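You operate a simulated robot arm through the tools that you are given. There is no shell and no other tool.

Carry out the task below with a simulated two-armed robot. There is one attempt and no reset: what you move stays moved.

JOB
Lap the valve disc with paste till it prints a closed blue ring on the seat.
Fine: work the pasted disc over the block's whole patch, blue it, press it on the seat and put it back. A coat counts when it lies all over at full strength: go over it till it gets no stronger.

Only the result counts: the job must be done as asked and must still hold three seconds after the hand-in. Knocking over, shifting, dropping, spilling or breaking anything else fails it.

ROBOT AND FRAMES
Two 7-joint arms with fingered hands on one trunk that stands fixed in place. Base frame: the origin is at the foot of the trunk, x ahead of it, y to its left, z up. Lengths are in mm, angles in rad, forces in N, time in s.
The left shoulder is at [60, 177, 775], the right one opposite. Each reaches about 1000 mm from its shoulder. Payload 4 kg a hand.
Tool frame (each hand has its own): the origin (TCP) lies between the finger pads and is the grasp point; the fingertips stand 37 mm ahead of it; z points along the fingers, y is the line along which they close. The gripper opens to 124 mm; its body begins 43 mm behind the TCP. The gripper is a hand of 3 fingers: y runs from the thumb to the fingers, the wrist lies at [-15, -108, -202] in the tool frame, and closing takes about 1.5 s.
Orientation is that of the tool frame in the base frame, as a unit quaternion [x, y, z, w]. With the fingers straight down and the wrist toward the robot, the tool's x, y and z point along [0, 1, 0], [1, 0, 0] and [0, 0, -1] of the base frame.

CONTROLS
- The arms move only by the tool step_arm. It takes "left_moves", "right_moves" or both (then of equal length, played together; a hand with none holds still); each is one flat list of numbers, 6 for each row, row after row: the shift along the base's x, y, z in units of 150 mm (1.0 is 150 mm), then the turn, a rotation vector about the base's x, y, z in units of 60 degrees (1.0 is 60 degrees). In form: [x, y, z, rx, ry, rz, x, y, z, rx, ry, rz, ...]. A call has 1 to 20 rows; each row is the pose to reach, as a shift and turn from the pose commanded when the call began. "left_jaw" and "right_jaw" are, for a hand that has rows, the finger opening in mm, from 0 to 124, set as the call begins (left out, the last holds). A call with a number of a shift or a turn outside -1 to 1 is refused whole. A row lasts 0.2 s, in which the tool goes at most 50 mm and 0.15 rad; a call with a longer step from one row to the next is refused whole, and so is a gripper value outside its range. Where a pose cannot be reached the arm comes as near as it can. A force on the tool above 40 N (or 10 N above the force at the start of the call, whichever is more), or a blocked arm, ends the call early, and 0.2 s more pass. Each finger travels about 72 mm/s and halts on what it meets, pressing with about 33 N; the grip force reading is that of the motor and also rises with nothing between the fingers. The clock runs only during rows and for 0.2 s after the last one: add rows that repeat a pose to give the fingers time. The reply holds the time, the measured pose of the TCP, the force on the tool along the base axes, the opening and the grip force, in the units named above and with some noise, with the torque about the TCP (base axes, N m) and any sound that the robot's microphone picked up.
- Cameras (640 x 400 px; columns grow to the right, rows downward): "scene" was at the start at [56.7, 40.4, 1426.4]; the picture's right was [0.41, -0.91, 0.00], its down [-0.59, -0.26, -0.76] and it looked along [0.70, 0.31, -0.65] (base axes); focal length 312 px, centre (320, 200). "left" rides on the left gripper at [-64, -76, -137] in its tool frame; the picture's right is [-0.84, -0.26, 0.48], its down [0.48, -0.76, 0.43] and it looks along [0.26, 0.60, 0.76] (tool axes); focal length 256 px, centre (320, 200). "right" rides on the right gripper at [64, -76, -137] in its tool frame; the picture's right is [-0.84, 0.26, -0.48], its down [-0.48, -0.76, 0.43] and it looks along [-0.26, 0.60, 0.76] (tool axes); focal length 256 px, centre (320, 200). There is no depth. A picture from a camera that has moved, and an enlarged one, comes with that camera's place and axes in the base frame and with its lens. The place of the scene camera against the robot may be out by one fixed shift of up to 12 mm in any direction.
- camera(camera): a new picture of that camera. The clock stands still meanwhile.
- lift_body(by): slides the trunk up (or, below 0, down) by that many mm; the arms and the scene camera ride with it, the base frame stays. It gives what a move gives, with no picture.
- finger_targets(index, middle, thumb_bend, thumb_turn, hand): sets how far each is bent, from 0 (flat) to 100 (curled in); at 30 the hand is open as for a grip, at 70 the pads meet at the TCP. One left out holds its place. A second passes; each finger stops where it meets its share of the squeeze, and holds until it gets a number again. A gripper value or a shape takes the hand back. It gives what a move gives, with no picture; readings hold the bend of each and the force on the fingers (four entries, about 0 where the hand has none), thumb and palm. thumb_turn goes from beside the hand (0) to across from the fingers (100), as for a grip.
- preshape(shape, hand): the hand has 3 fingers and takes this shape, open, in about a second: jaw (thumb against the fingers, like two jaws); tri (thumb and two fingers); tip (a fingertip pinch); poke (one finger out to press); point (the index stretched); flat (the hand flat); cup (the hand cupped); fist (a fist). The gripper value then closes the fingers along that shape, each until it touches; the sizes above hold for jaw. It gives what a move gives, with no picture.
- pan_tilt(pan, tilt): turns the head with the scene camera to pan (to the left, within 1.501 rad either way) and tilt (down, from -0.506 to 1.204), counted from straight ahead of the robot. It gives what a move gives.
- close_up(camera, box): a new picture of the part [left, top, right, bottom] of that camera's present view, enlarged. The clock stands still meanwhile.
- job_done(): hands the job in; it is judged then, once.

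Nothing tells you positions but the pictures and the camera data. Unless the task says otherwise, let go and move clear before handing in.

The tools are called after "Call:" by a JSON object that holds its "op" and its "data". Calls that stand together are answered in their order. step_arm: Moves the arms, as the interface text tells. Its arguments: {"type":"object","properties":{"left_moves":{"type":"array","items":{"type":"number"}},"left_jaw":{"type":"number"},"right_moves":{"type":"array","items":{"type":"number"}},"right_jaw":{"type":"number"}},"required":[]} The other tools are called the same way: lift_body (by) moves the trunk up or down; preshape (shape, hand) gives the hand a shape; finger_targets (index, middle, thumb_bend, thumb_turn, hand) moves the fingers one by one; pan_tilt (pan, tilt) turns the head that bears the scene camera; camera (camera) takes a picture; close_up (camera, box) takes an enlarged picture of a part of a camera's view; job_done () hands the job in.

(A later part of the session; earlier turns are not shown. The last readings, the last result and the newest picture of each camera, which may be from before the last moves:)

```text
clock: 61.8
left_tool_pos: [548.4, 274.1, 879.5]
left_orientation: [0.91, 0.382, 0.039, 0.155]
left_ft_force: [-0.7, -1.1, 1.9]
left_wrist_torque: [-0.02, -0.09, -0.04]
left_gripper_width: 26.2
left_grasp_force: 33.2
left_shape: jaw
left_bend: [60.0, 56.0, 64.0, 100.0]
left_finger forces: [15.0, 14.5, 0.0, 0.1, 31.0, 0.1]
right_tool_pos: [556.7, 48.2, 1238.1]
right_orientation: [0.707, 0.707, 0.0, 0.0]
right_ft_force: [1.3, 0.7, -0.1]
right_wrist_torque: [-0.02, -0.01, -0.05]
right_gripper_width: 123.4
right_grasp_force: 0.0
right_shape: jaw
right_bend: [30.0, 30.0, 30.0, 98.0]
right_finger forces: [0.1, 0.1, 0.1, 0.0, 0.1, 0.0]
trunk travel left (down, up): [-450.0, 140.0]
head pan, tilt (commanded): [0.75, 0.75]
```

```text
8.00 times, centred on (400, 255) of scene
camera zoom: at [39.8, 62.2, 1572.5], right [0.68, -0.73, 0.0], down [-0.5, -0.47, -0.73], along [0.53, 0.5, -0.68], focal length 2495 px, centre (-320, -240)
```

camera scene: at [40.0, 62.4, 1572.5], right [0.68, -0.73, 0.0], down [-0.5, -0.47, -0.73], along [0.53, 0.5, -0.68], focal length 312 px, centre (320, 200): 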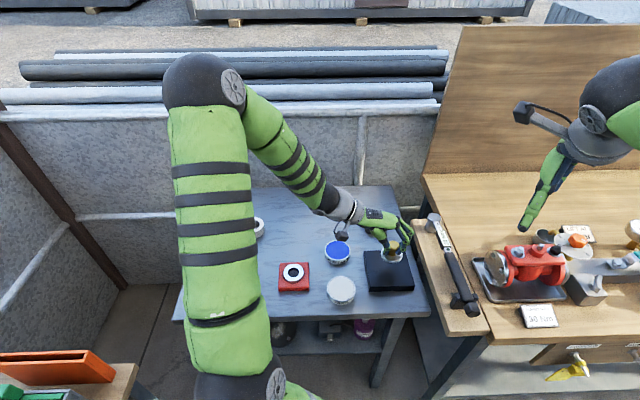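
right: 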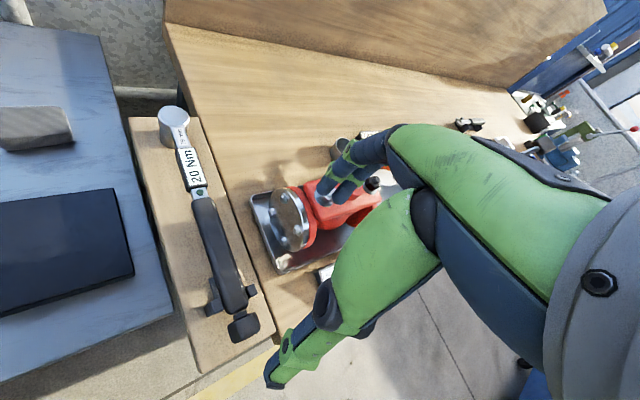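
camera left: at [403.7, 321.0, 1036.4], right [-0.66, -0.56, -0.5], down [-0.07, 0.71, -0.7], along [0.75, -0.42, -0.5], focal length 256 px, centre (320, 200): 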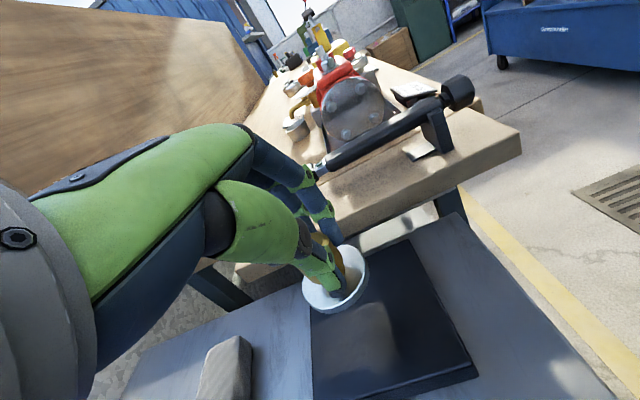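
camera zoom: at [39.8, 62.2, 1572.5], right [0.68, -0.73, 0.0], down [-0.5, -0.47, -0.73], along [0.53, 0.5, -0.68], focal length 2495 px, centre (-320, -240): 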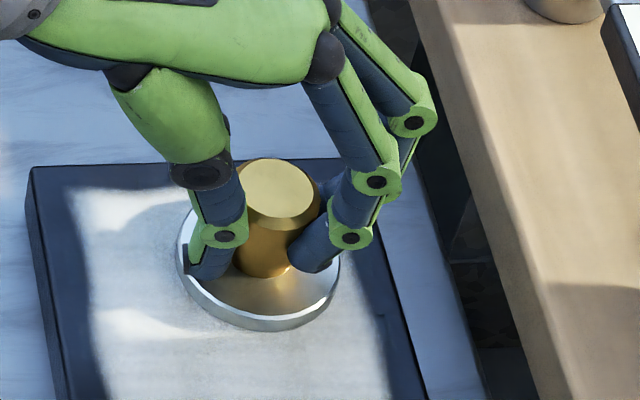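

Now the load is light and near the centre. I'll press 0.6 mm to confirm the disc is level.

Call:
{"op": "step_arm", "data": {"left_moves": [0, 0, -0.004, 0, 0, 0, 0, 0, -0.004, 0, 0, 0]}}

```text
clock: 62.4
left_tool_pos: [547.8, 274.5, 879.6]
left_orientation: [0.91, 0.383, 0.039, 0.154]
left_ft_force: [-1.0, -1.7, 3.1]
left_wrist_torque: [-0.02, -0.12, -0.06]
left_gripper_width: 26.4
left_grasp_force: 33.1
left_shape: jaw
left_bend: [60.0, 56.0, 64.0, 100.0]
left_finger forces: [15.1, 14.6, 0.0, 0.0, 31.4, 0.0]
right_tool_pos: [556.0, 46.4, 1238.4]
right_orientation: [0.707, 0.707, 0.001, 0.0]
right_ft_force: [0.2, 0.2, 0.1]
right_wrist_torque: [0.02, -0.01, -0.02]
right_gripper_width: 123.5
right_grasp_force: 0.0
right_shape: jaw
right_bend: [30.0, 30.0, 30.0, 98.0]
right_finger forces: [0.0, 0.0, 0.0, 0.0, 0.1, 0.1]
trunk travel left (down, up): [-450.0, 140.0]
head pan, tilt (commanded): [0.75, 0.75]
```

The contact is toward the (+x, +y) edge, so I'll raise that side by 1.5° and check again.

Call:
{"op": "step_arm", "data": {"left_moves": [0, 0, 0, 0.0177, -0.0177, 0, 0, 0, 0, 0.0177, -0.0177, 0]}}

Call:
{"op": "step_arm", "data": {"left_moves": [0, 0, -0.004, 0, 0, 0, 0, 0, -0.004, 0, 0, 0]}}

```text
clock: 63.0
left_tool_pos: [547.8, 273.9, 878.6]
left_orientation: [0.911, 0.382, 0.05, 0.15]
left_ft_force: [-1.1, -1.2, 4.8]
left_wrist_torque: [-0.04, -0.03, -0.03]
left_gripper_width: 26.3
left_grasp_force: 33.4
left_shape: jaw
left_bend: [60.0, 56.0, 64.0, 100.0]
left_finger forces: [14.9, 14.0, 0.0, 0.0, 30.4, 0.0]
right_tool_pos: [556.9, 47.2, 1237.2]
right_orientation: [0.707, 0.707, 0.0, 0.0]
right_ft_force: [0.5, -0.8, -0.6]
right_wrist_torque: [0.01, 0.02, 0.02]
right_gripper_width: 123.7
right_grasp_force: 0.0
right_shape: jaw
right_bend: [30.0, 30.0, 30.0, 98.0]
right_finger forces: [0.1, 0.1, 0.0, 0.0, 0.1, 0.0]
trunk travel left (down, up): [-450.0, 140.0]
head pan, tilt (commanded): [0.75, 0.75]
```

```text
clock: 63.6
left_tool_pos: [546.8, 272.4, 879.7]
left_orientation: [0.911, 0.381, 0.051, 0.149]
left_ft_force: [-2.7, 0.4, 5.5]
left_wrist_torque: [0.01, 0.0, 0.02]
left_gripper_width: 26.2
left_grasp_force: 32.5
left_shape: jaw
left_bend: [60.0, 56.0, 64.0, 100.0]
left_finger forces: [14.9, 13.4, 0.0, 0.1, 31.9, 0.0]
right_tool_pos: [556.8, 47.6, 1237.5]
right_orientation: [0.707, 0.707, 0.0, 0.001]
right_ft_force: [0.4, -1.3, -0.1]
right_wrist_torque: [-0.02, -0.02, 0.0]
right_gripper_width: 123.5
right_grasp_force: 0.0
right_shape: jaw
right_bend: [30.0, 30.0, 30.0, 98.0]
right_finger forces: [0.0, 0.0, 0.0, 0.0, 0.1, 0.0]
trunk travel left (down, up): [-450.0, 140.0]
head pan, tilt (commanded): [0.75, 0.75]
```

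The disc is level and the grip is even. I'll lift it off the block and look at the finished film.

Call:
{"op": "step_arm", "data": {"left_moves": [0, 0, 0.05, 0, 0, 0, 0, 0, 0.2, 0, 0, 0, 0, 0, 0.4, 0, 0, 0, -0.15, 0.2, 0.4, 0, 0, 0, -0.3, 0.4, 0.4, 0, 0, 0, -0.3, 0.4, 0.4, 0, 0, 0]}}

Call:
{"op": "close_up", "data": {"camera": "scene", "box": [320, 210, 420, 300]}}

Call:
{"op": "camera", "data": {"camera": "left"}}

Call:
{"op": "close_up", "data": {"camera": "scene", "box": [360, 240, 420, 295]}}

```text
clock: 65.0
left_tool_pos: [502.3, 332.8, 937.9]
left_orientation: [0.911, 0.38, 0.05, 0.15]
left_ft_force: [0.0, 1.4, -2.3]
left_wrist_torque: [0.03, 0.03, -0.03]
left_gripper_width: 18.6
left_grasp_force: 33.1
left_shape: jaw
left_bend: [73.0, 56.0, 66.0, 100.0]
left_finger forces: [0.0, 14.7, 0.0, 0.0, 21.2, 0.0]
right_tool_pos: [556.6, 47.7, 1237.8]
right_orientation: [0.708, 0.706, 0.0, -0.001]
right_ft_force: [-0.9, 0.0, 0.3]
right_wrist_torque: [-0.03, -0.01, -0.02]
right_gripper_width: 123.3
right_grasp_force: 0.0
right_shape: jaw
right_bend: [30.0, 30.0, 30.0, 98.0]
right_finger forces: [0.0, 0.0, 0.0, 0.1, 0.0, 0.0]
trunk travel left (down, up): [-450.0, 140.0]
head pan, tilt (commanded): [0.75, 0.75]
```

```text
4.44 times, centred on (370, 255) of scene
camera zoom: at [40.2, 62.2, 1572.5], right [0.68, -0.73, 0.0], down [-0.5, -0.47, -0.73], along [0.53, 0.5, -0.68], focal length 1386 px, centre (98, -44)
```

zoom: 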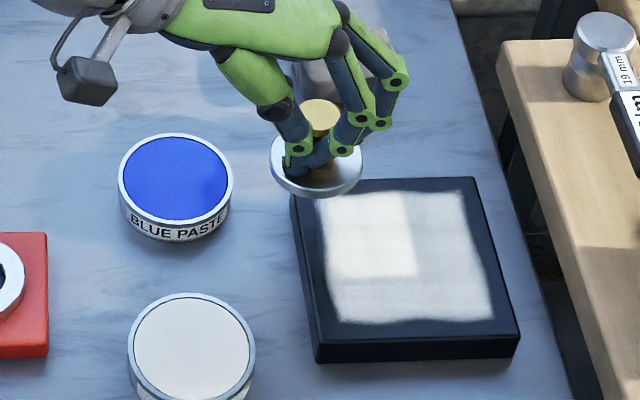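

```text
taken
camera left: at [378.1, 370.8, 1045.4], right [-0.67, -0.54, -0.52], down [-0.09, 0.75, -0.66], along [0.74, -0.4, -0.54], focal length 256 px, centre (320, 200)
```

left: 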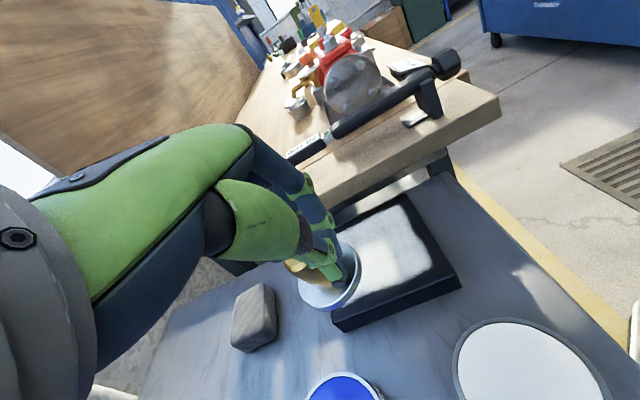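

```text
7.27 times, centred on (390, 268) of scene
camera zoom: at [40.2, 62.2, 1572.5], right [0.68, -0.73, 0.0], down [-0.5, -0.47, -0.73], along [0.53, 0.5, -0.68], focal length 2268 px, centre (-189, -291)
```

zoom: 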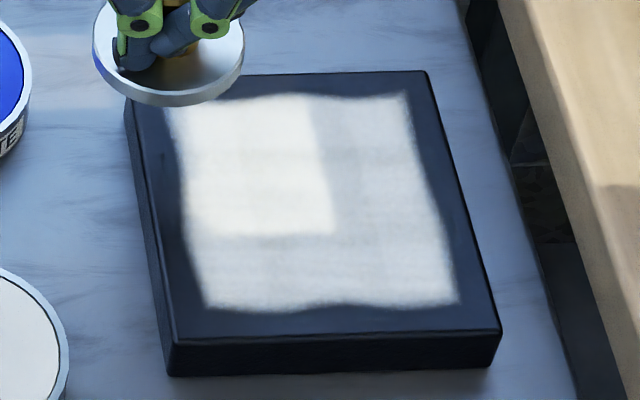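

The film on the block is complete, but on lifting the knob slid and now only thumb and middle finger hold it. I'll gently carry the disc back over the block's centre, set it down, and find a better grip.

Call:
{"op": "step_arm", "data": {"left_moves": [0.02, -0.08, 0, 0, 0, 0, 0.04, -0.16, 0, 0, 0, 0, 0.06, -0.24, 0, 0, 0, 0, 0.08, -0.32, 0, 0, 0, 0, 0.1, -0.4, 0, 0, 0, 0, 0.105, -0.42, 0, 0, 0, 0, 0.105, -0.42, -0.1, 0, 0, 0, 0.105, -0.42, -0.2, 0, 0, 0, 0.105, -0.42, -0.27, 0, 0, 0, 0.105, -0.42, -0.27, 0, 0, 0]}}

Call:
{"op": "close_up", "data": {"camera": "scene", "box": [350, 220, 440, 300]}}

Call:
{"op": "close_up", "data": {"camera": "left", "box": [280, 200, 410, 320]}}

```text
clock: 67.2
left_tool_pos: [518.0, 271.5, 897.5]
left_orientation: [0.911, 0.381, 0.049, 0.15]
left_ft_force: [0.2, 0.4, -0.8]
left_wrist_torque: [0.03, 0.0, 0.01]
left_gripper_width: 18.6
left_grasp_force: 33.3
left_shape: jaw
left_bend: [73.0, 56.0, 66.0, 100.0]
left_finger forces: [0.1, 14.4, 0.0, 0.0, 21.2, 0.0]
right_tool_pos: [557.4, 47.0, 1236.6]
right_orientation: [0.707, 0.707, 0.0, 0.0]
right_ft_force: [-1.0, 0.9, -0.3]
right_wrist_torque: [-0.03, 0.0, -0.01]
right_gripper_width: 123.5
right_grasp_force: 0.0
right_shape: jaw
right_bend: [30.0, 30.0, 30.0, 98.0]
right_finger forces: [0.0, 0.0, 0.0, 0.1, 0.1, 0.1]
trunk travel left (down, up): [-450.0, 140.0]
head pan, tilt (commanded): [0.75, 0.75]
```

```text
5.00 times, centred on (395, 260) of scene
camera zoom: at [40.0, 62.3, 1572.5], right [0.68, -0.73, 0.0], down [-0.5, -0.47, -0.73], along [0.53, 0.5, -0.68], focal length 1560 px, centre (-55, -100)
```

zoom: 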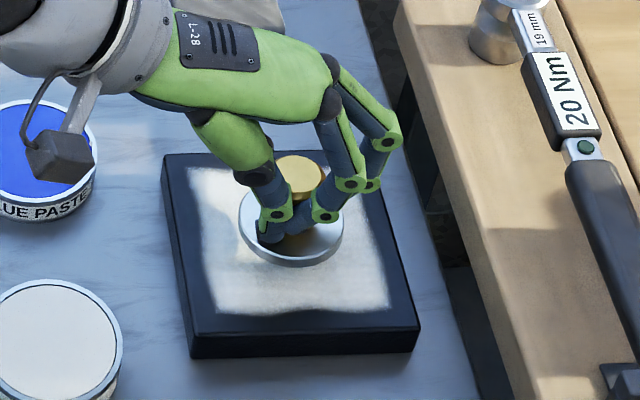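

```text
3.33 times, centred on (345, 260) of left
camera zoom: at [393.1, 307.5, 1004.2], right [-0.67, -0.54, -0.52], down [-0.09, 0.75, -0.66], along [0.74, -0.4, -0.54], focal length 853 px, centre (237, 0)
```

zoom: 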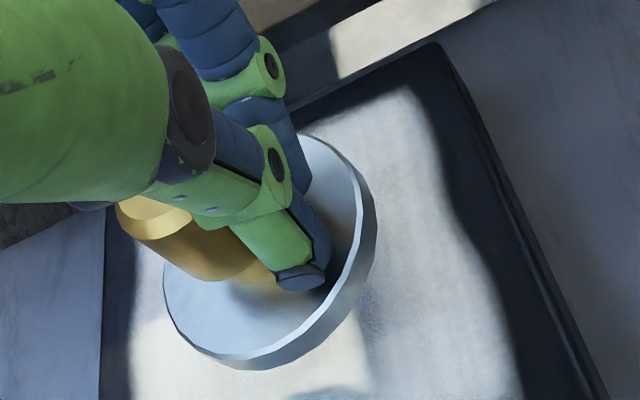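

The disc is still held above the block's centre. I'll lower it onto the block.

Call:
{"op": "step_arm", "data": {"left_moves": [0, 0, -0.03, 0, 0, 0, 0, 0, -0.06, 0, 0, 0, 0, 0, -0.08, 0, 0, 0, 0, 0, -0.09, 0, 0, 0, 0, 0, -0.09, 0, 0, 0]}}

Call:
{"op": "step_arm", "data": {"left_moves": [0, 0, -0.008, 0, 0, 0, 0, 0, -0.015, 0, 0, 0, 0, 0, -0.015, 0, 0, 0]}}

```text
clock: 68.4
left_tool_pos: [520.1, 269.6, 885.8]
left_orientation: [0.911, 0.381, 0.05, 0.149]
left_ft_force: [0.4, 0.3, -1.3]
left_wrist_torque: [0.01, 0.02, -0.02]
left_gripper_width: 18.9
left_grasp_force: 32.9
left_shape: jaw
left_bend: [73.0, 56.0, 66.0, 100.0]
left_finger forces: [0.1, 14.5, 0.0, 0.1, 21.3, 0.0]
right_tool_pos: [556.8, 47.4, 1237.4]
right_orientation: [0.707, 0.707, 0.001, 0.0]
right_ft_force: [-0.2, -0.3, 0.7]
right_wrist_torque: [-0.01, 0.04, 0.0]
right_gripper_width: 123.4
right_grasp_force: 0.1
right_shape: jaw
right_bend: [30.0, 30.0, 30.0, 98.0]
right_finger forces: [0.0, 0.0, 0.1, 0.0, 0.1, 0.1]
trunk travel left (down, up): [-450.0, 140.0]
head pan, tilt (commanded): [0.75, 0.75]
```

```text
clock: 69.2
left_tool_pos: [518.4, 270.0, 882.0]
left_orientation: [0.911, 0.381, 0.05, 0.149]
left_ft_force: [0.2, 0.3, -1.7]
left_wrist_torque: [0.01, 0.05, -0.01]
left_gripper_width: 18.5
left_grasp_force: 32.4
left_shape: jaw
left_bend: [73.0, 56.0, 66.0, 100.0]
left_finger forces: [0.0, 14.4, 0.0, 0.1, 21.2, 0.1]
right_tool_pos: [557.7, 48.4, 1236.7]
right_orientation: [0.707, 0.707, 0.0, 0.0]
right_ft_force: [0.6, 0.6, 0.3]
right_wrist_torque: [0.01, 0.0, 0.02]
right_gripper_width: 123.6
right_grasp_force: 0.0
right_shape: jaw
right_bend: [30.0, 30.0, 30.0, 98.0]
right_finger forces: [0.0, 0.0, 0.1, 0.0, 0.1, 0.0]
trunk travel left (down, up): [-450.0, 140.0]
head pan, tilt (commanded): [0.75, 0.75]
```

Call:
{"op": "step_arm", "data": {"left_moves": [0, 0, -0.006, 0, 0, 0, 0, 0, -0.012, 0, 0, 0, 0, 0, -0.012, 0, 0, 0]}}

Call:
{"op": "close_up", "data": {"camera": "scene", "box": [370, 225, 430, 275]}}

```text
clock: 70.0
left_tool_pos: [520.4, 268.6, 880.1]
left_orientation: [0.911, 0.381, 0.05, 0.15]
left_ft_force: [0.0, -1.1, 0.9]
left_wrist_torque: [0.02, 0.03, 0.06]
left_gripper_width: 18.9
left_grasp_force: 33.6
left_shape: jaw
left_bend: [73.0, 56.0, 66.0, 100.0]
left_finger forces: [0.0, 14.7, 0.0, 0.1, 21.8, 0.0]
right_tool_pos: [555.5, 47.4, 1237.3]
right_orientation: [0.707, 0.707, 0.0, 0.0]
right_ft_force: [-0.8, -0.5, -0.4]
right_wrist_torque: [-0.02, 0.02, -0.02]
right_gripper_width: 123.5
right_grasp_force: 0.0
right_shape: jaw
right_bend: [30.0, 30.0, 30.0, 98.0]
right_finger forces: [0.0, 0.0, 0.0, 0.0, 0.1, 0.0]
trunk travel left (down, up): [-450.0, 140.0]
head pan, tilt (commanded): [0.75, 0.75]
```

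```text
8.00 times, centred on (400, 250) of scene
camera zoom: at [39.9, 62.2, 1572.5], right [0.68, -0.73, 0.0], down [-0.5, -0.47, -0.73], along [0.53, 0.5, -0.68], focal length 2495 px, centre (-320, -200)
```

zoom: 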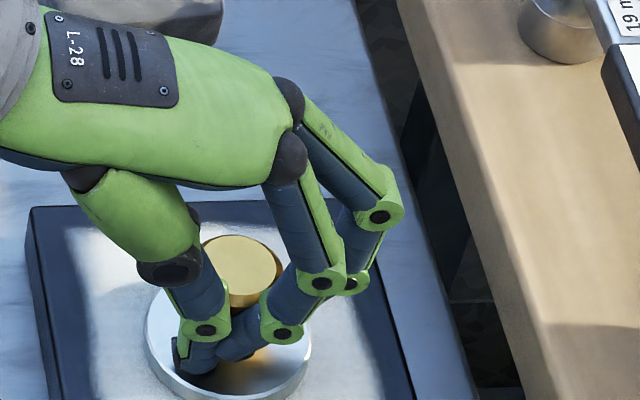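

The disc has touched down on the block. I'll open the hand and see where the knob lies.

Call:
{"op": "step_arm", "data": {"left_moves": [0, 0, 0, 0, 0, 0, 0, 0, 0, 0, 0, 0, 0, 0, 0, 0, 0, 0, 0, 0, 0, 0, 0, 0, 0, 0, 0, 0, 0, 0], "left_jaw": 66}}

Call:
{"op": "close_up", "data": {"camera": "scene", "box": [370, 225, 430, 275]}}

Call:
{"op": "close_up", "data": {"camera": "left", "box": [270, 190, 400, 310]}}

```text
clock: 71.2
left_tool_pos: [519.4, 271.3, 880.5]
left_orientation: [0.911, 0.38, 0.049, 0.15]
left_ft_force: [0.3, 0.0, 0.3]
left_wrist_torque: [0.01, -0.03, 0.0]
left_gripper_width: 65.6
left_grasp_force: 0.1
left_shape: jaw
left_bend: [41.0, 45.0, 55.0, 100.0]
left_finger forces: [0.0, 0.1, 0.0, 0.0, 0.0, 0.0]
right_tool_pos: [557.3, 48.0, 1237.2]
right_orientation: [0.707, 0.707, -0.001, 0.0]
right_ft_force: [0.4, 0.0, -0.2]
right_wrist_torque: [0.02, 0.02, 0.0]
right_gripper_width: 123.9
right_grasp_force: 0.1
right_shape: jaw
right_bend: [30.0, 30.0, 30.0, 98.0]
right_finger forces: [0.0, 0.0, 0.0, 0.0, 0.0, 0.1]
trunk travel left (down, up): [-450.0, 140.0]
head pan, tilt (commanded): [0.75, 0.75]
```

```text
8.00 times, centred on (400, 250) of scene
camera zoom: at [40.0, 62.3, 1572.5], right [0.68, -0.73, 0.0], down [-0.5, -0.47, -0.73], along [0.53, 0.5, -0.68], focal length 2495 px, centre (-320, -200)
```

zoom: 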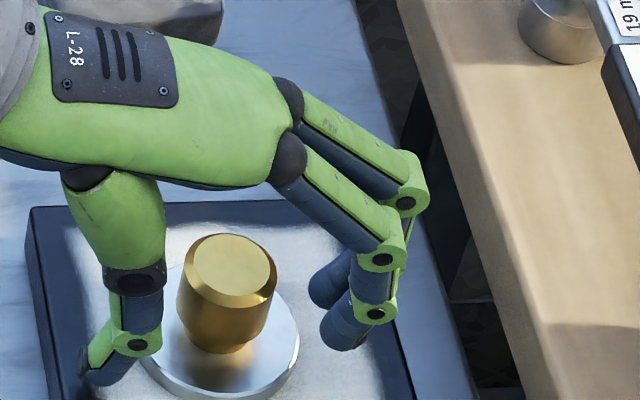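

```text
3.33 times, centred on (335, 250) of left
camera zoom: at [394.8, 308.1, 987.0], right [-0.67, -0.54, -0.52], down [-0.09, 0.75, -0.66], along [0.74, -0.4, -0.54], focal length 853 px, centre (270, 33)
```

zoom: 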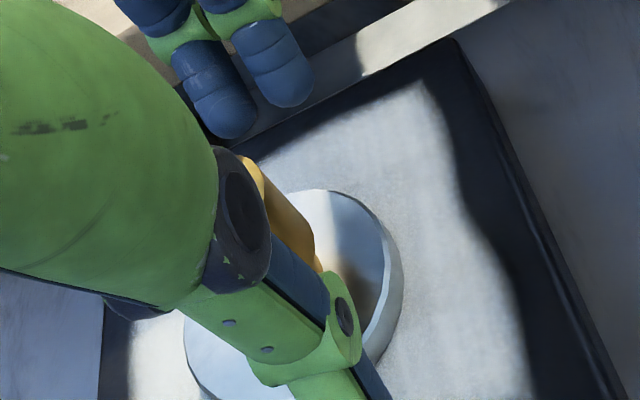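

The fingers press independently, so a knob held between them tends to snap to one side. I'll centre the hand on the knob and close with individual finger targets, so index and middle act as fixed stops.

Call:
{"op": "step_arm", "data": {"left_moves": [0.03, 0.03, 0, 0, 0, 0, 0.0613, 0.0613, 0, 0, 0, 0, 0.0613, 0.0613, 0, 0, 0, 0], "left_jaw": 60}}

Call:
{"op": "finger_targets", "data": {"hand": "left", "index": 53, "middle": 54}}

Call:
{"op": "close_up", "data": {"camera": "scene", "box": [370, 225, 430, 275]}}

Call:
{"op": "close_up", "data": {"camera": "left", "box": [270, 190, 400, 310]}}

```text
clock: 72.0
left_tool_pos: [528.2, 277.7, 880.1]
left_orientation: [0.911, 0.38, 0.05, 0.15]
left_ft_force: [0.2, -0.7, -1.2]
left_wrist_torque: [0.03, -0.01, 0.01]
left_gripper_width: 60.4
left_grasp_force: 0.1
left_shape: jaw
left_bend: [43.0, 46.0, 56.0, 100.0]
left_finger forces: [0.0, 0.1, 0.0, 0.0, 0.1, 0.0]
right_tool_pos: [556.0, 47.5, 1235.7]
right_orientation: [0.707, 0.707, 0.0, 0.0]
right_ft_force: [-0.2, 0.1, -0.4]
right_wrist_torque: [0.02, -0.04, -0.04]
right_gripper_width: 123.6
right_grasp_force: 0.0
right_shape: jaw
right_bend: [30.0, 30.0, 30.0, 98.0]
right_finger forces: [0.1, 0.0, 0.0, 0.0, 0.0, 0.1]
trunk travel left (down, up): [-450.0, 140.0]
head pan, tilt (commanded): [0.75, 0.75]
```

```text
clock: 73.0
left_tool_pos: [526.2, 278.8, 878.7]
left_orientation: [0.911, 0.38, 0.05, 0.15]
left_ft_force: [0.6, 0.1, 0.9]
left_wrist_torque: [0.02, 0.0, 0.01]
left_gripper_width: 57.4
left_grasp_force: 0.0
left_shape: fingers
left_bend: [53.0, 54.0, 56.0, 100.0]
left_finger forces: [0.0, 0.0, 0.0, 0.1, 0.0, 0.0]
right_tool_pos: [558.0, 47.1, 1238.1]
right_orientation: [0.707, 0.707, 0.0, 0.0]
right_ft_force: [0.2, -0.1, 0.2]
right_wrist_torque: [0.01, 0.02, 0.0]
right_gripper_width: 123.3
right_grasp_force: 0.0
right_shape: jaw
right_bend: [30.0, 30.0, 30.0, 98.0]
right_finger forces: [0.1, 0.0, 0.1, 0.1, 0.0, 0.0]
trunk travel left (down, up): [-450.0, 140.0]
head pan, tilt (commanded): [0.75, 0.75]
```

```text
8.00 times, centred on (400, 250) of scene
camera zoom: at [40.0, 62.3, 1572.5], right [0.68, -0.73, 0.0], down [-0.5, -0.47, -0.73], along [0.53, 0.5, -0.68], focal length 2495 px, centre (-320, -200)
```

zoom: 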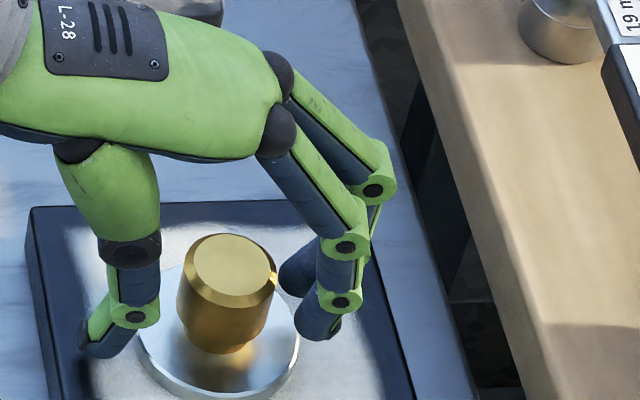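

```text
3.33 times, centred on (335, 250) of left
camera zoom: at [402.6, 316.8, 986.0], right [-0.67, -0.54, -0.52], down [-0.09, 0.75, -0.66], along [0.74, -0.4, -0.54], focal length 853 px, centre (270, 33)
```

zoom: 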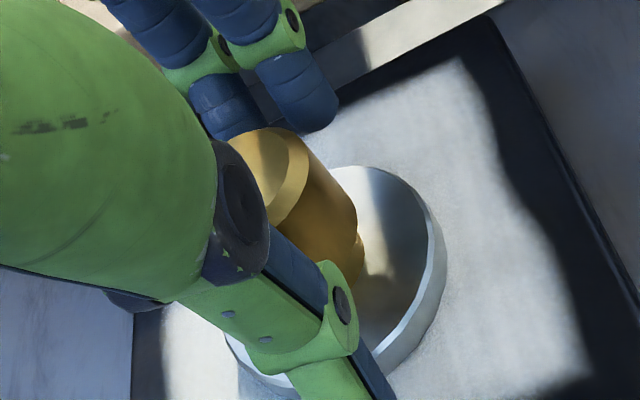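

The fingers stand just off the knob, nearly centred. I'll bring index and middle in a bit more, then close the thumb against them.

Call:
{"op": "finger_targets", "data": {"hand": "left", "index": 56, "middle": 56}}

Call:
{"op": "finger_targets", "data": {"hand": "left", "thumb_bend": 68}}

Call:
{"op": "close_up", "data": {"camera": "scene", "box": [370, 225, 430, 275]}}

Call:
{"op": "close_up", "data": {"camera": "left", "box": [270, 190, 400, 310]}}

```text
clock: 74.0
left_tool_pos: [527.4, 278.6, 879.1]
left_orientation: [0.911, 0.38, 0.05, 0.15]
left_ft_force: [0.6, -0.7, 0.9]
left_wrist_torque: [0.0, 0.0, 0.06]
left_gripper_width: 52.9
left_grasp_force: 0.1
left_shape: fingers
left_bend: [56.0, 56.0, 56.0, 100.0]
left_finger forces: [0.0, 0.0, 0.0, 0.1, 0.1, 0.0]
right_tool_pos: [556.7, 47.4, 1236.4]
right_orientation: [0.707, 0.707, 0.001, 0.0]
right_ft_force: [0.3, -0.2, -0.4]
right_wrist_torque: [0.04, -0.02, 0.02]
right_gripper_width: 123.6
right_grasp_force: 0.1
right_shape: jaw
right_bend: [30.0, 30.0, 30.0, 98.0]
right_finger forces: [0.0, 0.0, 0.1, 0.0, 0.1, 0.1]
trunk travel left (down, up): [-450.0, 140.0]
head pan, tilt (commanded): [0.75, 0.75]
```

```text
clock: 75.0
left_tool_pos: [527.7, 279.1, 880.6]
left_orientation: [0.912, 0.38, 0.049, 0.15]
left_ft_force: [-0.5, -1.1, 0.1]
left_wrist_torque: [-0.06, -0.04, -0.02]
left_gripper_width: 27.4
left_grasp_force: 2.4
left_shape: fingers
left_bend: [56.0, 55.0, 68.0, 100.0]
left_finger forces: [0.3, 2.2, 0.0, 0.1, 2.6, 0.1]
right_tool_pos: [556.2, 48.8, 1238.3]
right_orientation: [0.707, 0.707, 0.0, -0.001]
right_ft_force: [-0.4, 0.7, 0.6]
right_wrist_torque: [-0.02, -0.01, 0.0]
right_gripper_width: 123.6
right_grasp_force: 0.1
right_shape: jaw
right_bend: [30.0, 30.0, 30.0, 98.0]
right_finger forces: [0.0, 0.0, 0.0, 0.0, 0.0, 0.0]
trunk travel left (down, up): [-450.0, 140.0]
head pan, tilt (commanded): [0.75, 0.75]
```

```text
8.00 times, centred on (400, 250) of scene
camera zoom: at [40.0, 62.3, 1572.5], right [0.68, -0.73, 0.0], down [-0.5, -0.47, -0.73], along [0.53, 0.5, -0.68], focal length 2495 px, centre (-320, -200)
```

zoom: 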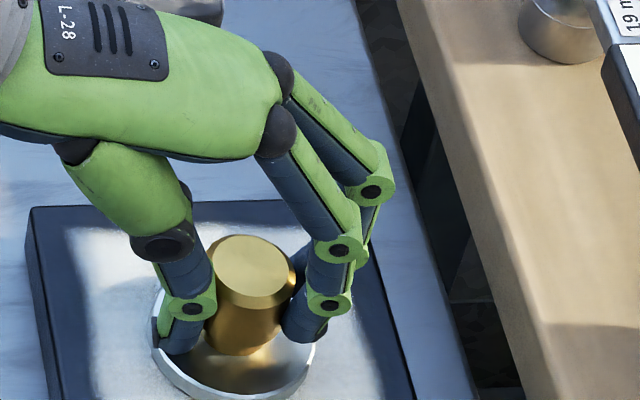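

```text
3.33 times, centred on (335, 250) of left
camera zoom: at [402.6, 316.8, 986.0], right [-0.67, -0.54, -0.52], down [-0.09, 0.75, -0.66], along [0.74, -0.4, -0.54], focal length 853 px, centre (270, 33)
```

zoom: 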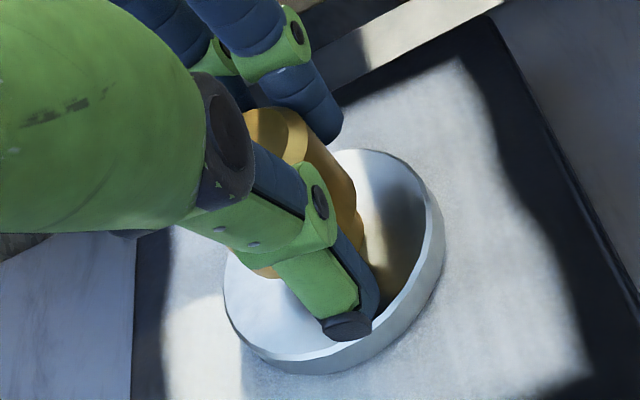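

All three now touch lightly (0.3 / 2.2 / 2.6 N). I'll add squeeze in small increments.

Call:
{"op": "finger_targets", "data": {"hand": "left", "index": 58, "middle": 57, "thumb_bend": 70}}

```text
clock: 76.0
left_tool_pos: [526.8, 279.5, 879.1]
left_orientation: [0.912, 0.38, 0.049, 0.149]
left_ft_force: [-0.3, -0.1, 0.7]
left_wrist_torque: [-0.03, -0.04, -0.01]
left_gripper_width: 25.6
left_grasp_force: 4.5
left_shape: fingers
left_bend: [56.0, 54.0, 69.0, 99.0]
left_finger forces: [1.4, 2.8, 0.0, 0.1, 4.4, 0.1]
right_tool_pos: [555.7, 48.4, 1237.1]
right_orientation: [0.707, 0.707, 0.0, -0.001]
right_ft_force: [0.3, 0.0, 0.5]
right_wrist_torque: [0.01, 0.02, -0.02]
right_gripper_width: 123.7
right_grasp_force: 0.0
right_shape: jaw
right_bend: [30.0, 30.0, 30.0, 98.0]
right_finger forces: [0.1, 0.0, 0.1, 0.0, 0.0, 0.0]
trunk travel left (down, up): [-450.0, 140.0]
head pan, tilt (commanded): [0.75, 0.75]
```

In this mode the fingers act like springs, which should be steadier. I'll raise the targets for a firmer squeeze.

Call:
{"op": "finger_targets", "data": {"hand": "left", "index": 66, "middle": 64, "thumb_bend": 75}}

Call:
{"op": "finger_targets", "data": {"hand": "left", "index": 76, "middle": 72, "thumb_bend": 80}}

Call:
{"op": "close_up", "data": {"camera": "scene", "box": [370, 225, 430, 275]}}

Call:
{"op": "close_up", "data": {"camera": "left", "box": [270, 190, 400, 310]}}

```text
clock: 77.0
left_tool_pos: [526.4, 279.4, 879.7]
left_orientation: [0.911, 0.381, 0.05, 0.15]
left_ft_force: [1.1, -1.9, 3.6]
left_wrist_torque: [-0.19, -0.23, -0.06]
left_gripper_width: 21.1
left_grasp_force: 15.5
left_shape: fingers
left_bend: [59.0, 57.0, 68.0, 99.0]
left_finger forces: [6.9, 9.0, 0.0, 0.0, 15.1, 0.1]
right_tool_pos: [556.6, 48.5, 1238.1]
right_orientation: [0.707, 0.707, 0.0, 0.0]
right_ft_force: [-0.1, 0.3, 1.3]
right_wrist_torque: [0.01, 0.02, -0.01]
right_gripper_width: 123.7
right_grasp_force: 0.2
right_shape: jaw
right_bend: [30.0, 30.0, 30.0, 98.0]
right_finger forces: [0.0, 0.1, 0.1, 0.0, 0.1, 0.0]
trunk travel left (down, up): [-450.0, 140.0]
head pan, tilt (commanded): [0.75, 0.75]
```

```text
clock: 78.0
left_tool_pos: [527.4, 279.1, 879.5]
left_orientation: [0.911, 0.38, 0.05, 0.15]
left_ft_force: [0.3, -1.7, 2.1]
left_wrist_torque: [-0.17, -0.12, -0.07]
left_gripper_width: 20.0
left_grasp_force: 27.2
left_shape: fingers
left_bend: [60.0, 58.0, 68.0, 98.0]
left_finger forces: [12.5, 14.9, 0.0, 0.0, 27.2, 0.1]
right_tool_pos: [556.8, 47.7, 1237.1]
right_orientation: [0.707, 0.707, -0.001, 0.001]
right_ft_force: [0.6, 0.4, -0.1]
right_wrist_torque: [0.01, 0.01, -0.02]
right_gripper_width: 123.5
right_grasp_force: 0.0
right_shape: jaw
right_bend: [30.0, 30.0, 30.0, 98.0]
right_finger forces: [0.1, 0.0, 0.1, 0.0, 0.1, 0.0]
trunk travel left (down, up): [-450.0, 140.0]
head pan, tilt (commanded): [0.75, 0.75]
```

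```text
8.00 times, centred on (400, 250) of scene
camera zoom: at [39.8, 62.1, 1572.5], right [0.68, -0.73, 0.0], down [-0.5, -0.47, -0.73], along [0.53, 0.5, -0.68], focal length 2495 px, centre (-320, -200)
```

zoom: 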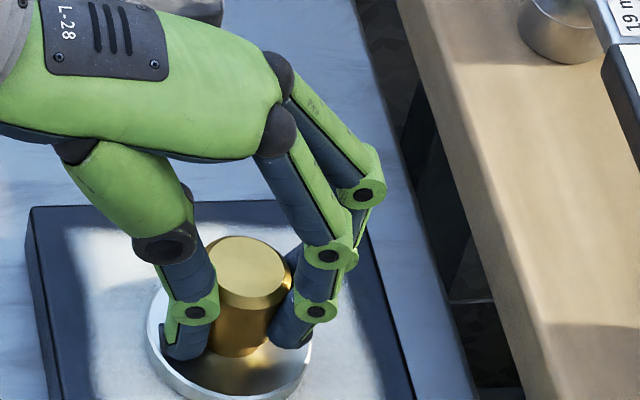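

```text
3.33 times, centred on (335, 250) of left
camera zoom: at [402.5, 316.7, 986.0], right [-0.67, -0.54, -0.52], down [-0.09, 0.75, -0.66], along [0.74, -0.4, -0.54], focal length 853 px, centre (270, 33)
```

zoom: 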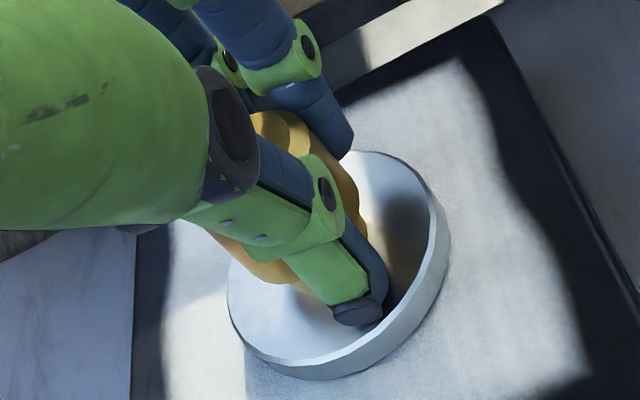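

The grip is balanced now (12.5 / 14.9 against 27 N). The finger-side edge is slightly low, so I'll tip it back about 1° and press lightly to check.

Call:
{"op": "step_arm", "data": {"left_moves": [0, 0, 0, -0.0118, -0.0118, 0, 0, 0, -0.003, -0.0118, -0.0118, 0, 0, 0, -0.003, -0.0118, -0.0118, 0]}}

```text
clock: 78.8
left_tool_pos: [526.7, 280.0, 879.4]
left_orientation: [0.91, 0.38, 0.053, 0.157]
left_ft_force: [-1.4, -0.3, 1.7]
left_wrist_torque: [0.04, -0.05, -0.03]
left_gripper_width: 19.6
left_grasp_force: 27.1
left_shape: fingers
left_bend: [60.0, 58.0, 68.0, 98.0]
left_finger forces: [12.3, 14.1, 0.0, 0.0, 27.7, 0.0]
right_tool_pos: [557.0, 47.0, 1237.2]
right_orientation: [0.708, 0.707, -0.001, 0.0]
right_ft_force: [0.2, 0.3, -0.7]
right_wrist_torque: [0.02, 0.01, 0.0]
right_gripper_width: 123.7
right_grasp_force: 0.1
right_shape: jaw
right_bend: [30.0, 30.0, 30.0, 98.0]
right_finger forces: [0.0, 0.0, 0.1, 0.1, 0.0, 0.1]
trunk travel left (down, up): [-450.0, 140.0]
head pan, tilt (commanded): [0.75, 0.75]
```

I'll press a little more to get a clearer reading.

Call:
{"op": "step_arm", "data": {"left_moves": [0, 0, -0.004, 0, 0, 0, 0, 0, -0.007, 0, 0, 0, 0, 0, -0.007, 0, 0, 0]}}

```text
clock: 79.6
left_tool_pos: [528.2, 278.9, 878.8]
left_orientation: [0.91, 0.379, 0.053, 0.157]
left_ft_force: [-2.4, -0.6, 2.5]
left_wrist_torque: [-0.06, -0.08, 0.0]
left_gripper_width: 19.9
left_grasp_force: 28.0
left_shape: fingers
left_bend: [60.0, 58.0, 68.0, 97.0]
left_finger forces: [12.5, 14.5, 0.1, 0.0, 28.5, 0.1]
right_tool_pos: [557.0, 48.6, 1238.5]
right_orientation: [0.708, 0.707, 0.0, 0.0]
right_ft_force: [-0.4, 0.0, -0.5]
right_wrist_torque: [-0.03, -0.02, 0.01]
right_gripper_width: 123.5
right_grasp_force: 0.1
right_shape: jaw
right_bend: [30.0, 30.0, 30.0, 98.0]
right_finger forces: [0.0, 0.0, 0.1, 0.0, 0.0, 0.0]
trunk travel left (down, up): [-450.0, 140.0]
head pan, tilt (commanded): [0.75, 0.75]
```

Contact sits toward +x, so I'll raise that side by 1.5° and read again.

Call:
{"op": "step_arm", "data": {"left_moves": [0, 0, 0, 0, -0.025, 0, 0, 0, -0.004, 0, -0.025, 0, 0, 0, -0.004, 0, -0.025, 0]}}

Call:
{"op": "close_up", "data": {"camera": "left", "box": [280, 200, 410, 320]}}

Call:
{"op": "close_up", "data": {"camera": "scene", "box": [370, 230, 420, 280]}}

```text
clock: 80.4
left_tool_pos: [528.0, 279.8, 878.2]
left_orientation: [0.909, 0.377, 0.065, 0.163]
left_ft_force: [-0.6, -1.2, 2.8]
left_wrist_torque: [0.01, -0.02, -0.01]
left_gripper_width: 19.7
left_grasp_force: 27.7
left_shape: fingers
left_bend: [60.0, 58.0, 68.0, 97.0]
left_finger forces: [12.8, 14.5, 0.0, 0.0, 27.2, 0.0]
right_tool_pos: [557.1, 46.9, 1237.6]
right_orientation: [0.707, 0.707, 0.0, 0.0]
right_ft_force: [0.0, -0.6, -0.6]
right_wrist_torque: [0.0, -0.04, -0.01]
right_gripper_width: 123.4
right_grasp_force: 0.1
right_shape: jaw
right_bend: [30.0, 30.0, 30.0, 98.0]
right_finger forces: [0.0, 0.1, 0.0, 0.1, 0.1, 0.0]
trunk travel left (down, up): [-450.0, 140.0]
head pan, tilt (commanded): [0.75, 0.75]
```

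```text
3.33 times, centred on (345, 260) of left
camera zoom: at [399.2, 318.7, 979.3], right [-0.65, -0.54, -0.54], down [-0.06, 0.74, -0.67], along [0.76, -0.4, -0.51], focal length 853 px, centre (237, 0)
```

zoom: 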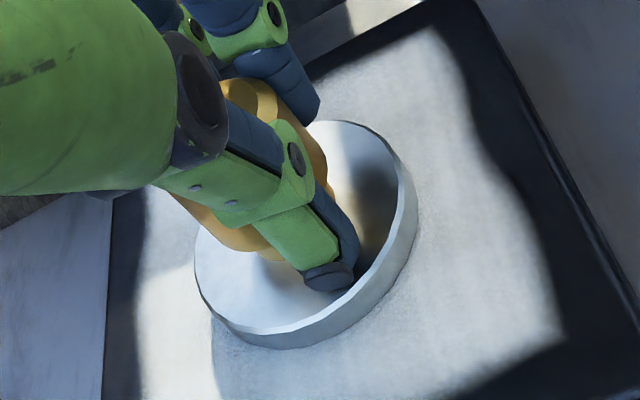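

```text
8.00 times, centred on (395, 255) of scene
camera zoom: at [39.9, 62.1, 1572.5], right [0.68, -0.73, 0.0], down [-0.5, -0.47, -0.73], along [0.53, 0.5, -0.68], focal length 2495 px, centre (-280, -240)
```

zoom: 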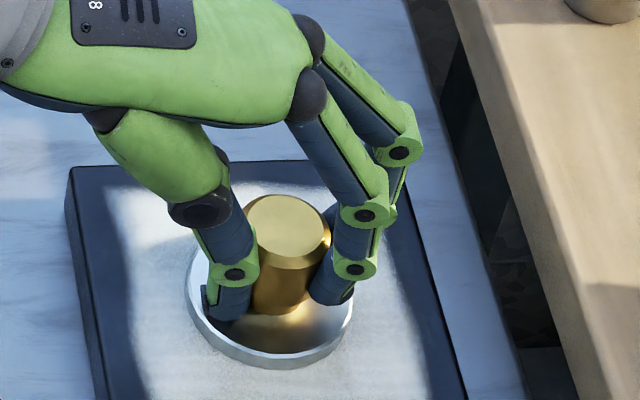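

The disc is close to level. I'll apply a last 0.75° correction, then lift 15 mm to test that the grip stays put.

Call:
{"op": "step_arm", "data": {"left_moves": [0, 0, 0, 0.0125, 0, 0, 0, 0, 0, 0.0125, 0, 0]}}

Call:
{"op": "step_arm", "data": {"left_moves": [0, 0, 0.02, 0, 0, 0, 0, 0, 0.05, 0, 0, 0, 0, 0, 0.1, 0, 0, 0, 0, 0, 0.1, 0, 0, 0]}}

Call:
{"op": "close_up", "data": {"camera": "left", "box": [280, 200, 410, 320]}}

Call:
{"op": "close_up", "data": {"camera": "scene", "box": [370, 230, 420, 280]}}

```text
clock: 81.0
left_tool_pos: [526.9, 279.5, 878.5]
left_orientation: [0.91, 0.378, 0.068, 0.157]
left_ft_force: [0.1, -0.7, 3.4]
left_wrist_torque: [-0.07, -0.04, 0.0]
left_gripper_width: 19.9
left_grasp_force: 26.7
left_shape: fingers
left_bend: [60.0, 58.0, 68.0, 97.0]
left_finger forces: [12.7, 14.5, 0.0, 0.0, 27.3, 0.1]
right_tool_pos: [556.5, 46.7, 1238.0]
right_orientation: [0.707, 0.707, 0.0, 0.0]
right_ft_force: [0.1, 0.1, -0.2]
right_wrist_torque: [0.0, -0.02, -0.03]
right_gripper_width: 123.7
right_grasp_force: 0.1
right_shape: jaw
right_bend: [30.0, 30.0, 30.0, 98.0]
right_finger forces: [0.0, 0.0, 0.1, 0.0, 0.1, 0.1]
trunk travel left (down, up): [-450.0, 140.0]
head pan, tilt (commanded): [0.75, 0.75]
```

```text
clock: 82.0
left_tool_pos: [526.9, 281.3, 892.9]
left_orientation: [0.911, 0.377, 0.067, 0.157]
left_ft_force: [0.0, -0.1, -1.8]
left_wrist_torque: [0.03, -0.01, 0.03]
left_gripper_width: 19.8
left_grasp_force: 27.3
left_shape: fingers
left_bend: [60.0, 58.0, 68.0, 97.0]
left_finger forces: [12.3, 14.5, 0.0, 0.1, 27.4, 0.0]
right_tool_pos: [557.1, 47.6, 1236.6]
right_orientation: [0.708, 0.706, 0.0, 0.0]
right_ft_force: [-0.4, 0.0, 0.2]
right_wrist_torque: [0.02, -0.03, 0.03]
right_gripper_width: 123.7
right_grasp_force: 0.0
right_shape: jaw
right_bend: [30.0, 30.0, 30.0, 98.0]
right_finger forces: [0.0, 0.0, 0.1, 0.0, 0.0, 0.0]
trunk travel left (down, up): [-450.0, 140.0]
head pan, tilt (commanded): [0.75, 0.75]
```

```text
3.33 times, centred on (345, 260) of left
camera zoom: at [399.4, 317.4, 994.3], right [-0.65, -0.53, -0.54], down [-0.06, 0.75, -0.66], along [0.76, -0.4, -0.51], focal length 853 px, centre (237, 0)
```

zoom: 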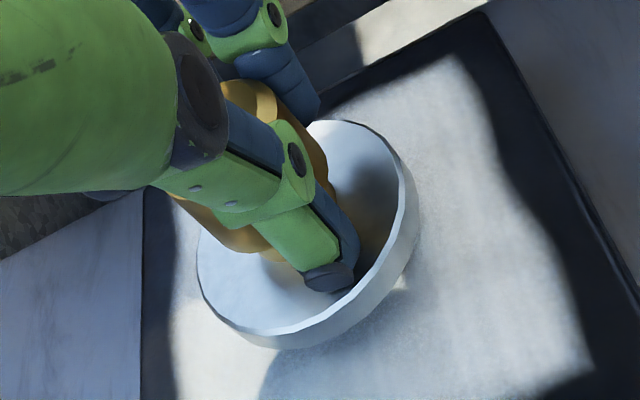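

```text
8.00 times, centred on (395, 255) of scene
camera zoom: at [40.1, 62.4, 1572.5], right [0.68, -0.73, 0.0], down [-0.5, -0.47, -0.73], along [0.53, 0.5, -0.68], focal length 2495 px, centre (-280, -240)
```

zoom: 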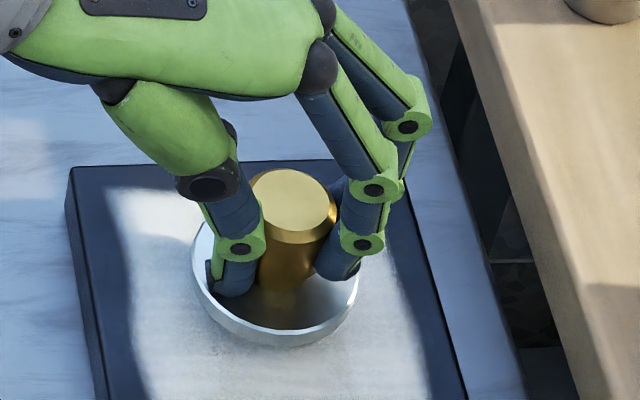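

The grip holds steady in the air. I'll raise the disc and carry it slowly to above the blue tin at about (495, 418).

Call:
{"op": "step_arm", "data": {"left_moves": [0, 0, 0.1, 0, 0, 0, 0, 0, 0.2, 0, 0, 0, 0, 0, 0.3, 0, 0, 0, -0.05, 0.15, 0.3, 0, 0, 0, -0.1, 0.3, 0.3, 0, 0, 0, -0.15, 0.45, 0.3, 0, 0, 0, -0.2, 0.6, 0.3, 0, 0, 0, -0.25, 0.75, 0.3, 0, 0, 0, -0.29, 0.9, 0.3, 0, 0, 0, -0.319, 0.997, 0.3, 0, 0, 0, -0.319, 0.997, 0.3, 0, 0, 0]}}

Call:
{"op": "camera", "data": {"camera": "scene"}}

Call:
{"op": "camera", "data": {"camera": "left"}}

Call:
{"op": "close_up", "data": {"camera": "scene", "box": [300, 200, 380, 280]}}

```text
clock: 84.4
left_tool_pos: [480.6, 431.0, 939.1]
left_orientation: [0.91, 0.377, 0.067, 0.156]
left_ft_force: [-0.2, -1.0, -1.2]
left_wrist_torque: [0.03, 0.01, 0.02]
left_gripper_width: 19.8
left_grasp_force: 27.1
left_shape: fingers
left_bend: [60.0, 58.0, 68.0, 97.0]
left_finger forces: [12.3, 14.6, 0.0, 0.0, 27.3, 0.0]
right_tool_pos: [556.9, 48.7, 1238.1]
right_orientation: [0.707, 0.707, 0.0, 0.001]
right_ft_force: [-1.2, 1.1, 0.1]
right_wrist_torque: [0.0, 0.03, 0.0]
right_gripper_width: 123.6
right_grasp_force: 0.0
right_shape: jaw
right_bend: [30.0, 30.0, 30.0, 98.0]
right_finger forces: [0.0, 0.0, 0.0, 0.1, 0.0, 0.0]
trunk travel left (down, up): [-450.0, 140.0]
head pan, tilt (commanded): [0.75, 0.75]
```

```text
taken
camera scene: at [40.1, 62.3, 1572.5], right [0.68, -0.73, 0.0], down [-0.5, -0.47, -0.73], along [0.53, 0.5, -0.68], focal length 312 px, centre (320, 200)
```

scene: 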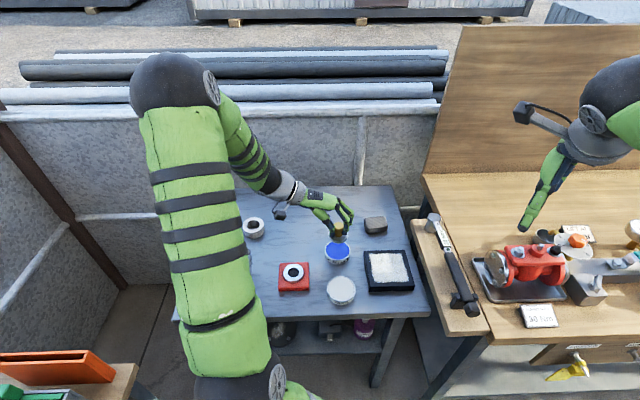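

```text
taken
camera left: at [351.6, 467.1, 1039.6], right [-0.65, -0.53, -0.54], down [-0.06, 0.75, -0.66], along [0.76, -0.4, -0.51], focal length 256 px, centre (320, 200)
```

left: 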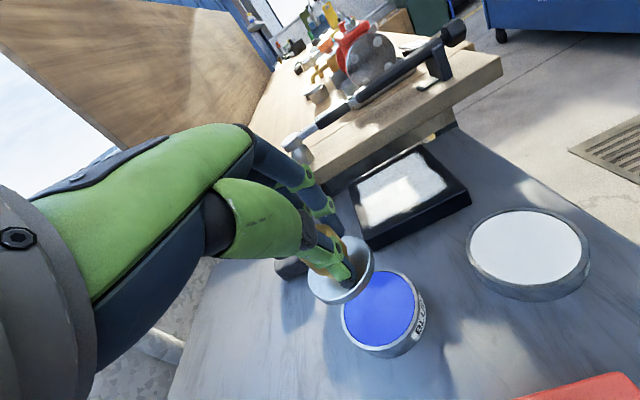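

```text
5.00 times, centred on (340, 240) of scene
camera zoom: at [40.1, 62.3, 1572.5], right [0.68, -0.73, 0.0], down [-0.5, -0.47, -0.73], along [0.53, 0.5, -0.68], focal length 1560 px, centre (220, 0)
```

zoom: 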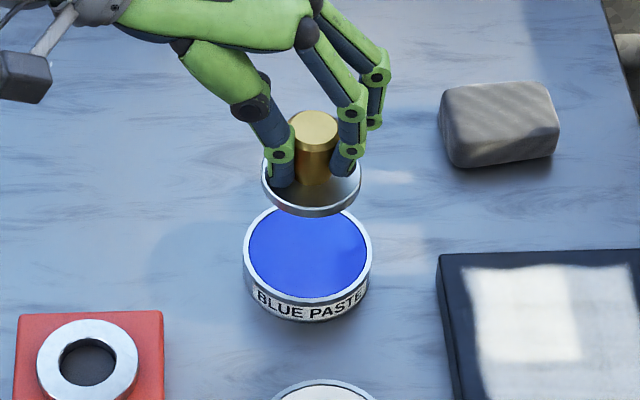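

The disc lines up with the blue tin to within 2–3 mm. I'll lower 45 mm and check again.

Call:
{"op": "step_arm", "data": {"left_moves": [0, 0, -0.1, 0, 0, 0, 0, 0, -0.2, 0, 0, 0, 0, 0, -0.3, 0, 0, 0, 0, 0, -0.3, 0, 0, 0]}}

Call:
{"op": "close_up", "data": {"camera": "left", "box": [280, 220, 430, 350]}}

Call:
{"op": "close_up", "data": {"camera": "scene", "box": [315, 225, 365, 275]}}

```text
clock: 85.4
left_tool_pos: [480.7, 429.5, 894.0]
left_orientation: [0.91, 0.378, 0.067, 0.156]
left_ft_force: [-0.1, 0.6, -2.2]
left_wrist_torque: [-0.01, 0.03, -0.03]
left_gripper_width: 19.7
left_grasp_force: 27.0
left_shape: fingers
left_bend: [60.0, 58.0, 68.0, 97.0]
left_finger forces: [12.3, 14.6, 0.0, 0.0, 27.3, 0.1]
right_tool_pos: [556.9, 48.1, 1238.7]
right_orientation: [0.707, 0.707, 0.0, 0.001]
right_ft_force: [1.1, -0.6, 0.2]
right_wrist_torque: [0.01, -0.04, 0.03]
right_gripper_width: 123.9
right_grasp_force: 0.0
right_shape: jaw
right_bend: [30.0, 30.0, 30.0, 98.0]
right_finger forces: [0.0, 0.1, 0.0, 0.0, 0.1, 0.0]
trunk travel left (down, up): [-450.0, 140.0]
head pan, tilt (commanded): [0.75, 0.75]
```

```text
3.08 times, centred on (355, 285) of left
camera zoom: at [351.6, 466.7, 995.9], right [-0.65, -0.53, -0.54], down [-0.06, 0.75, -0.66], along [0.76, -0.4, -0.51], focal length 788 px, centre (212, -62)
```

zoom: 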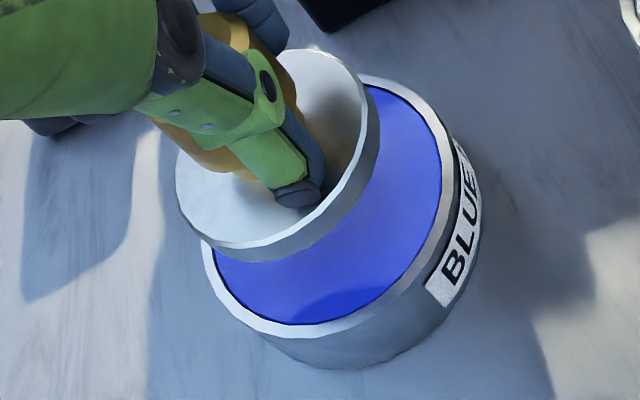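

```text
8.00 times, centred on (340, 250) of scene
camera zoom: at [40.0, 62.4, 1572.5], right [0.68, -0.73, 0.0], down [-0.5, -0.47, -0.73], along [0.53, 0.5, -0.68], focal length 2495 px, centre (160, -200)
```

zoom: 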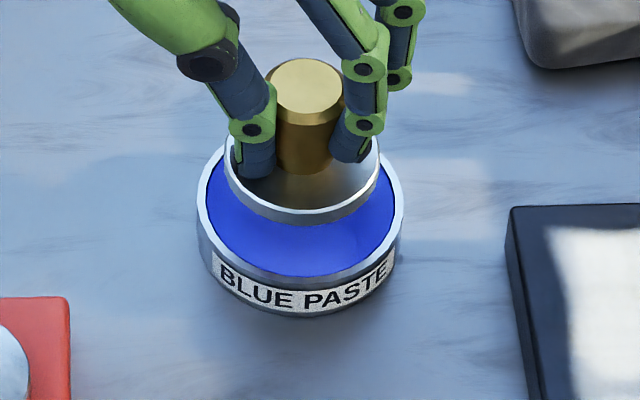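

Laterally it's well aligned. I'll lower another 12 mm and re-check the depth direction.

Call:
{"op": "step_arm", "data": {"left_moves": [0, 0, -0.04, 0, 0, 0, 0, 0, -0.08, 0, 0, 0, 0, 0, -0.08, 0, 0, 0]}}

Call:
{"op": "close_up", "data": {"camera": "left", "box": [290, 220, 420, 330]}}

Call:
{"op": "close_up", "data": {"camera": "scene", "box": [315, 225, 365, 275]}}

```text
clock: 86.2
left_tool_pos: [479.3, 429.5, 882.6]
left_orientation: [0.91, 0.377, 0.068, 0.157]
left_ft_force: [0.0, 0.1, -2.5]
left_wrist_torque: [0.0, 0.03, 0.01]
left_gripper_width: 19.5
left_grasp_force: 27.0
left_shape: fingers
left_bend: [60.0, 58.0, 68.0, 97.0]
left_finger forces: [12.5, 14.7, 0.0, 0.0, 27.3, 0.1]
right_tool_pos: [557.0, 49.0, 1237.7]
right_orientation: [0.707, 0.708, 0.0, 0.0]
right_ft_force: [-0.8, -1.0, -0.1]
right_wrist_torque: [0.0, 0.0, -0.02]
right_gripper_width: 123.3
right_grasp_force: 0.1
right_shape: jaw
right_bend: [30.0, 30.0, 30.0, 98.0]
right_finger forces: [0.1, 0.1, 0.1, 0.0, 0.1, 0.1]
trunk travel left (down, up): [-450.0, 140.0]
head pan, tilt (commanded): [0.75, 0.75]
```

```text
3.64 times, centred on (355, 275) of left
camera zoom: at [351.5, 466.2, 983.9], right [-0.65, -0.54, -0.54], down [-0.06, 0.75, -0.66], along [0.76, -0.4, -0.51], focal length 931 px, centre (193, -73)
```

zoom: 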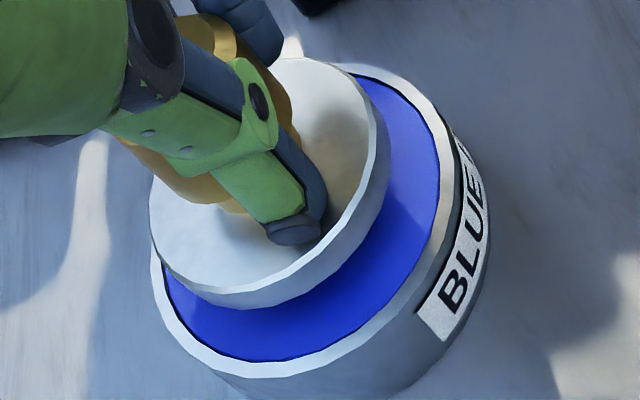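

```text
8.00 times, centred on (340, 250) of scene
camera zoom: at [40.0, 62.4, 1572.5], right [0.68, -0.73, 0.0], down [-0.5, -0.47, -0.73], along [0.53, 0.5, -0.68], focal length 2495 px, centre (160, -200)
```

zoom: 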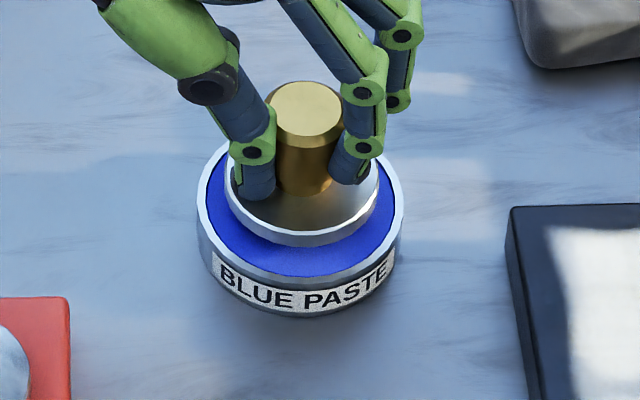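

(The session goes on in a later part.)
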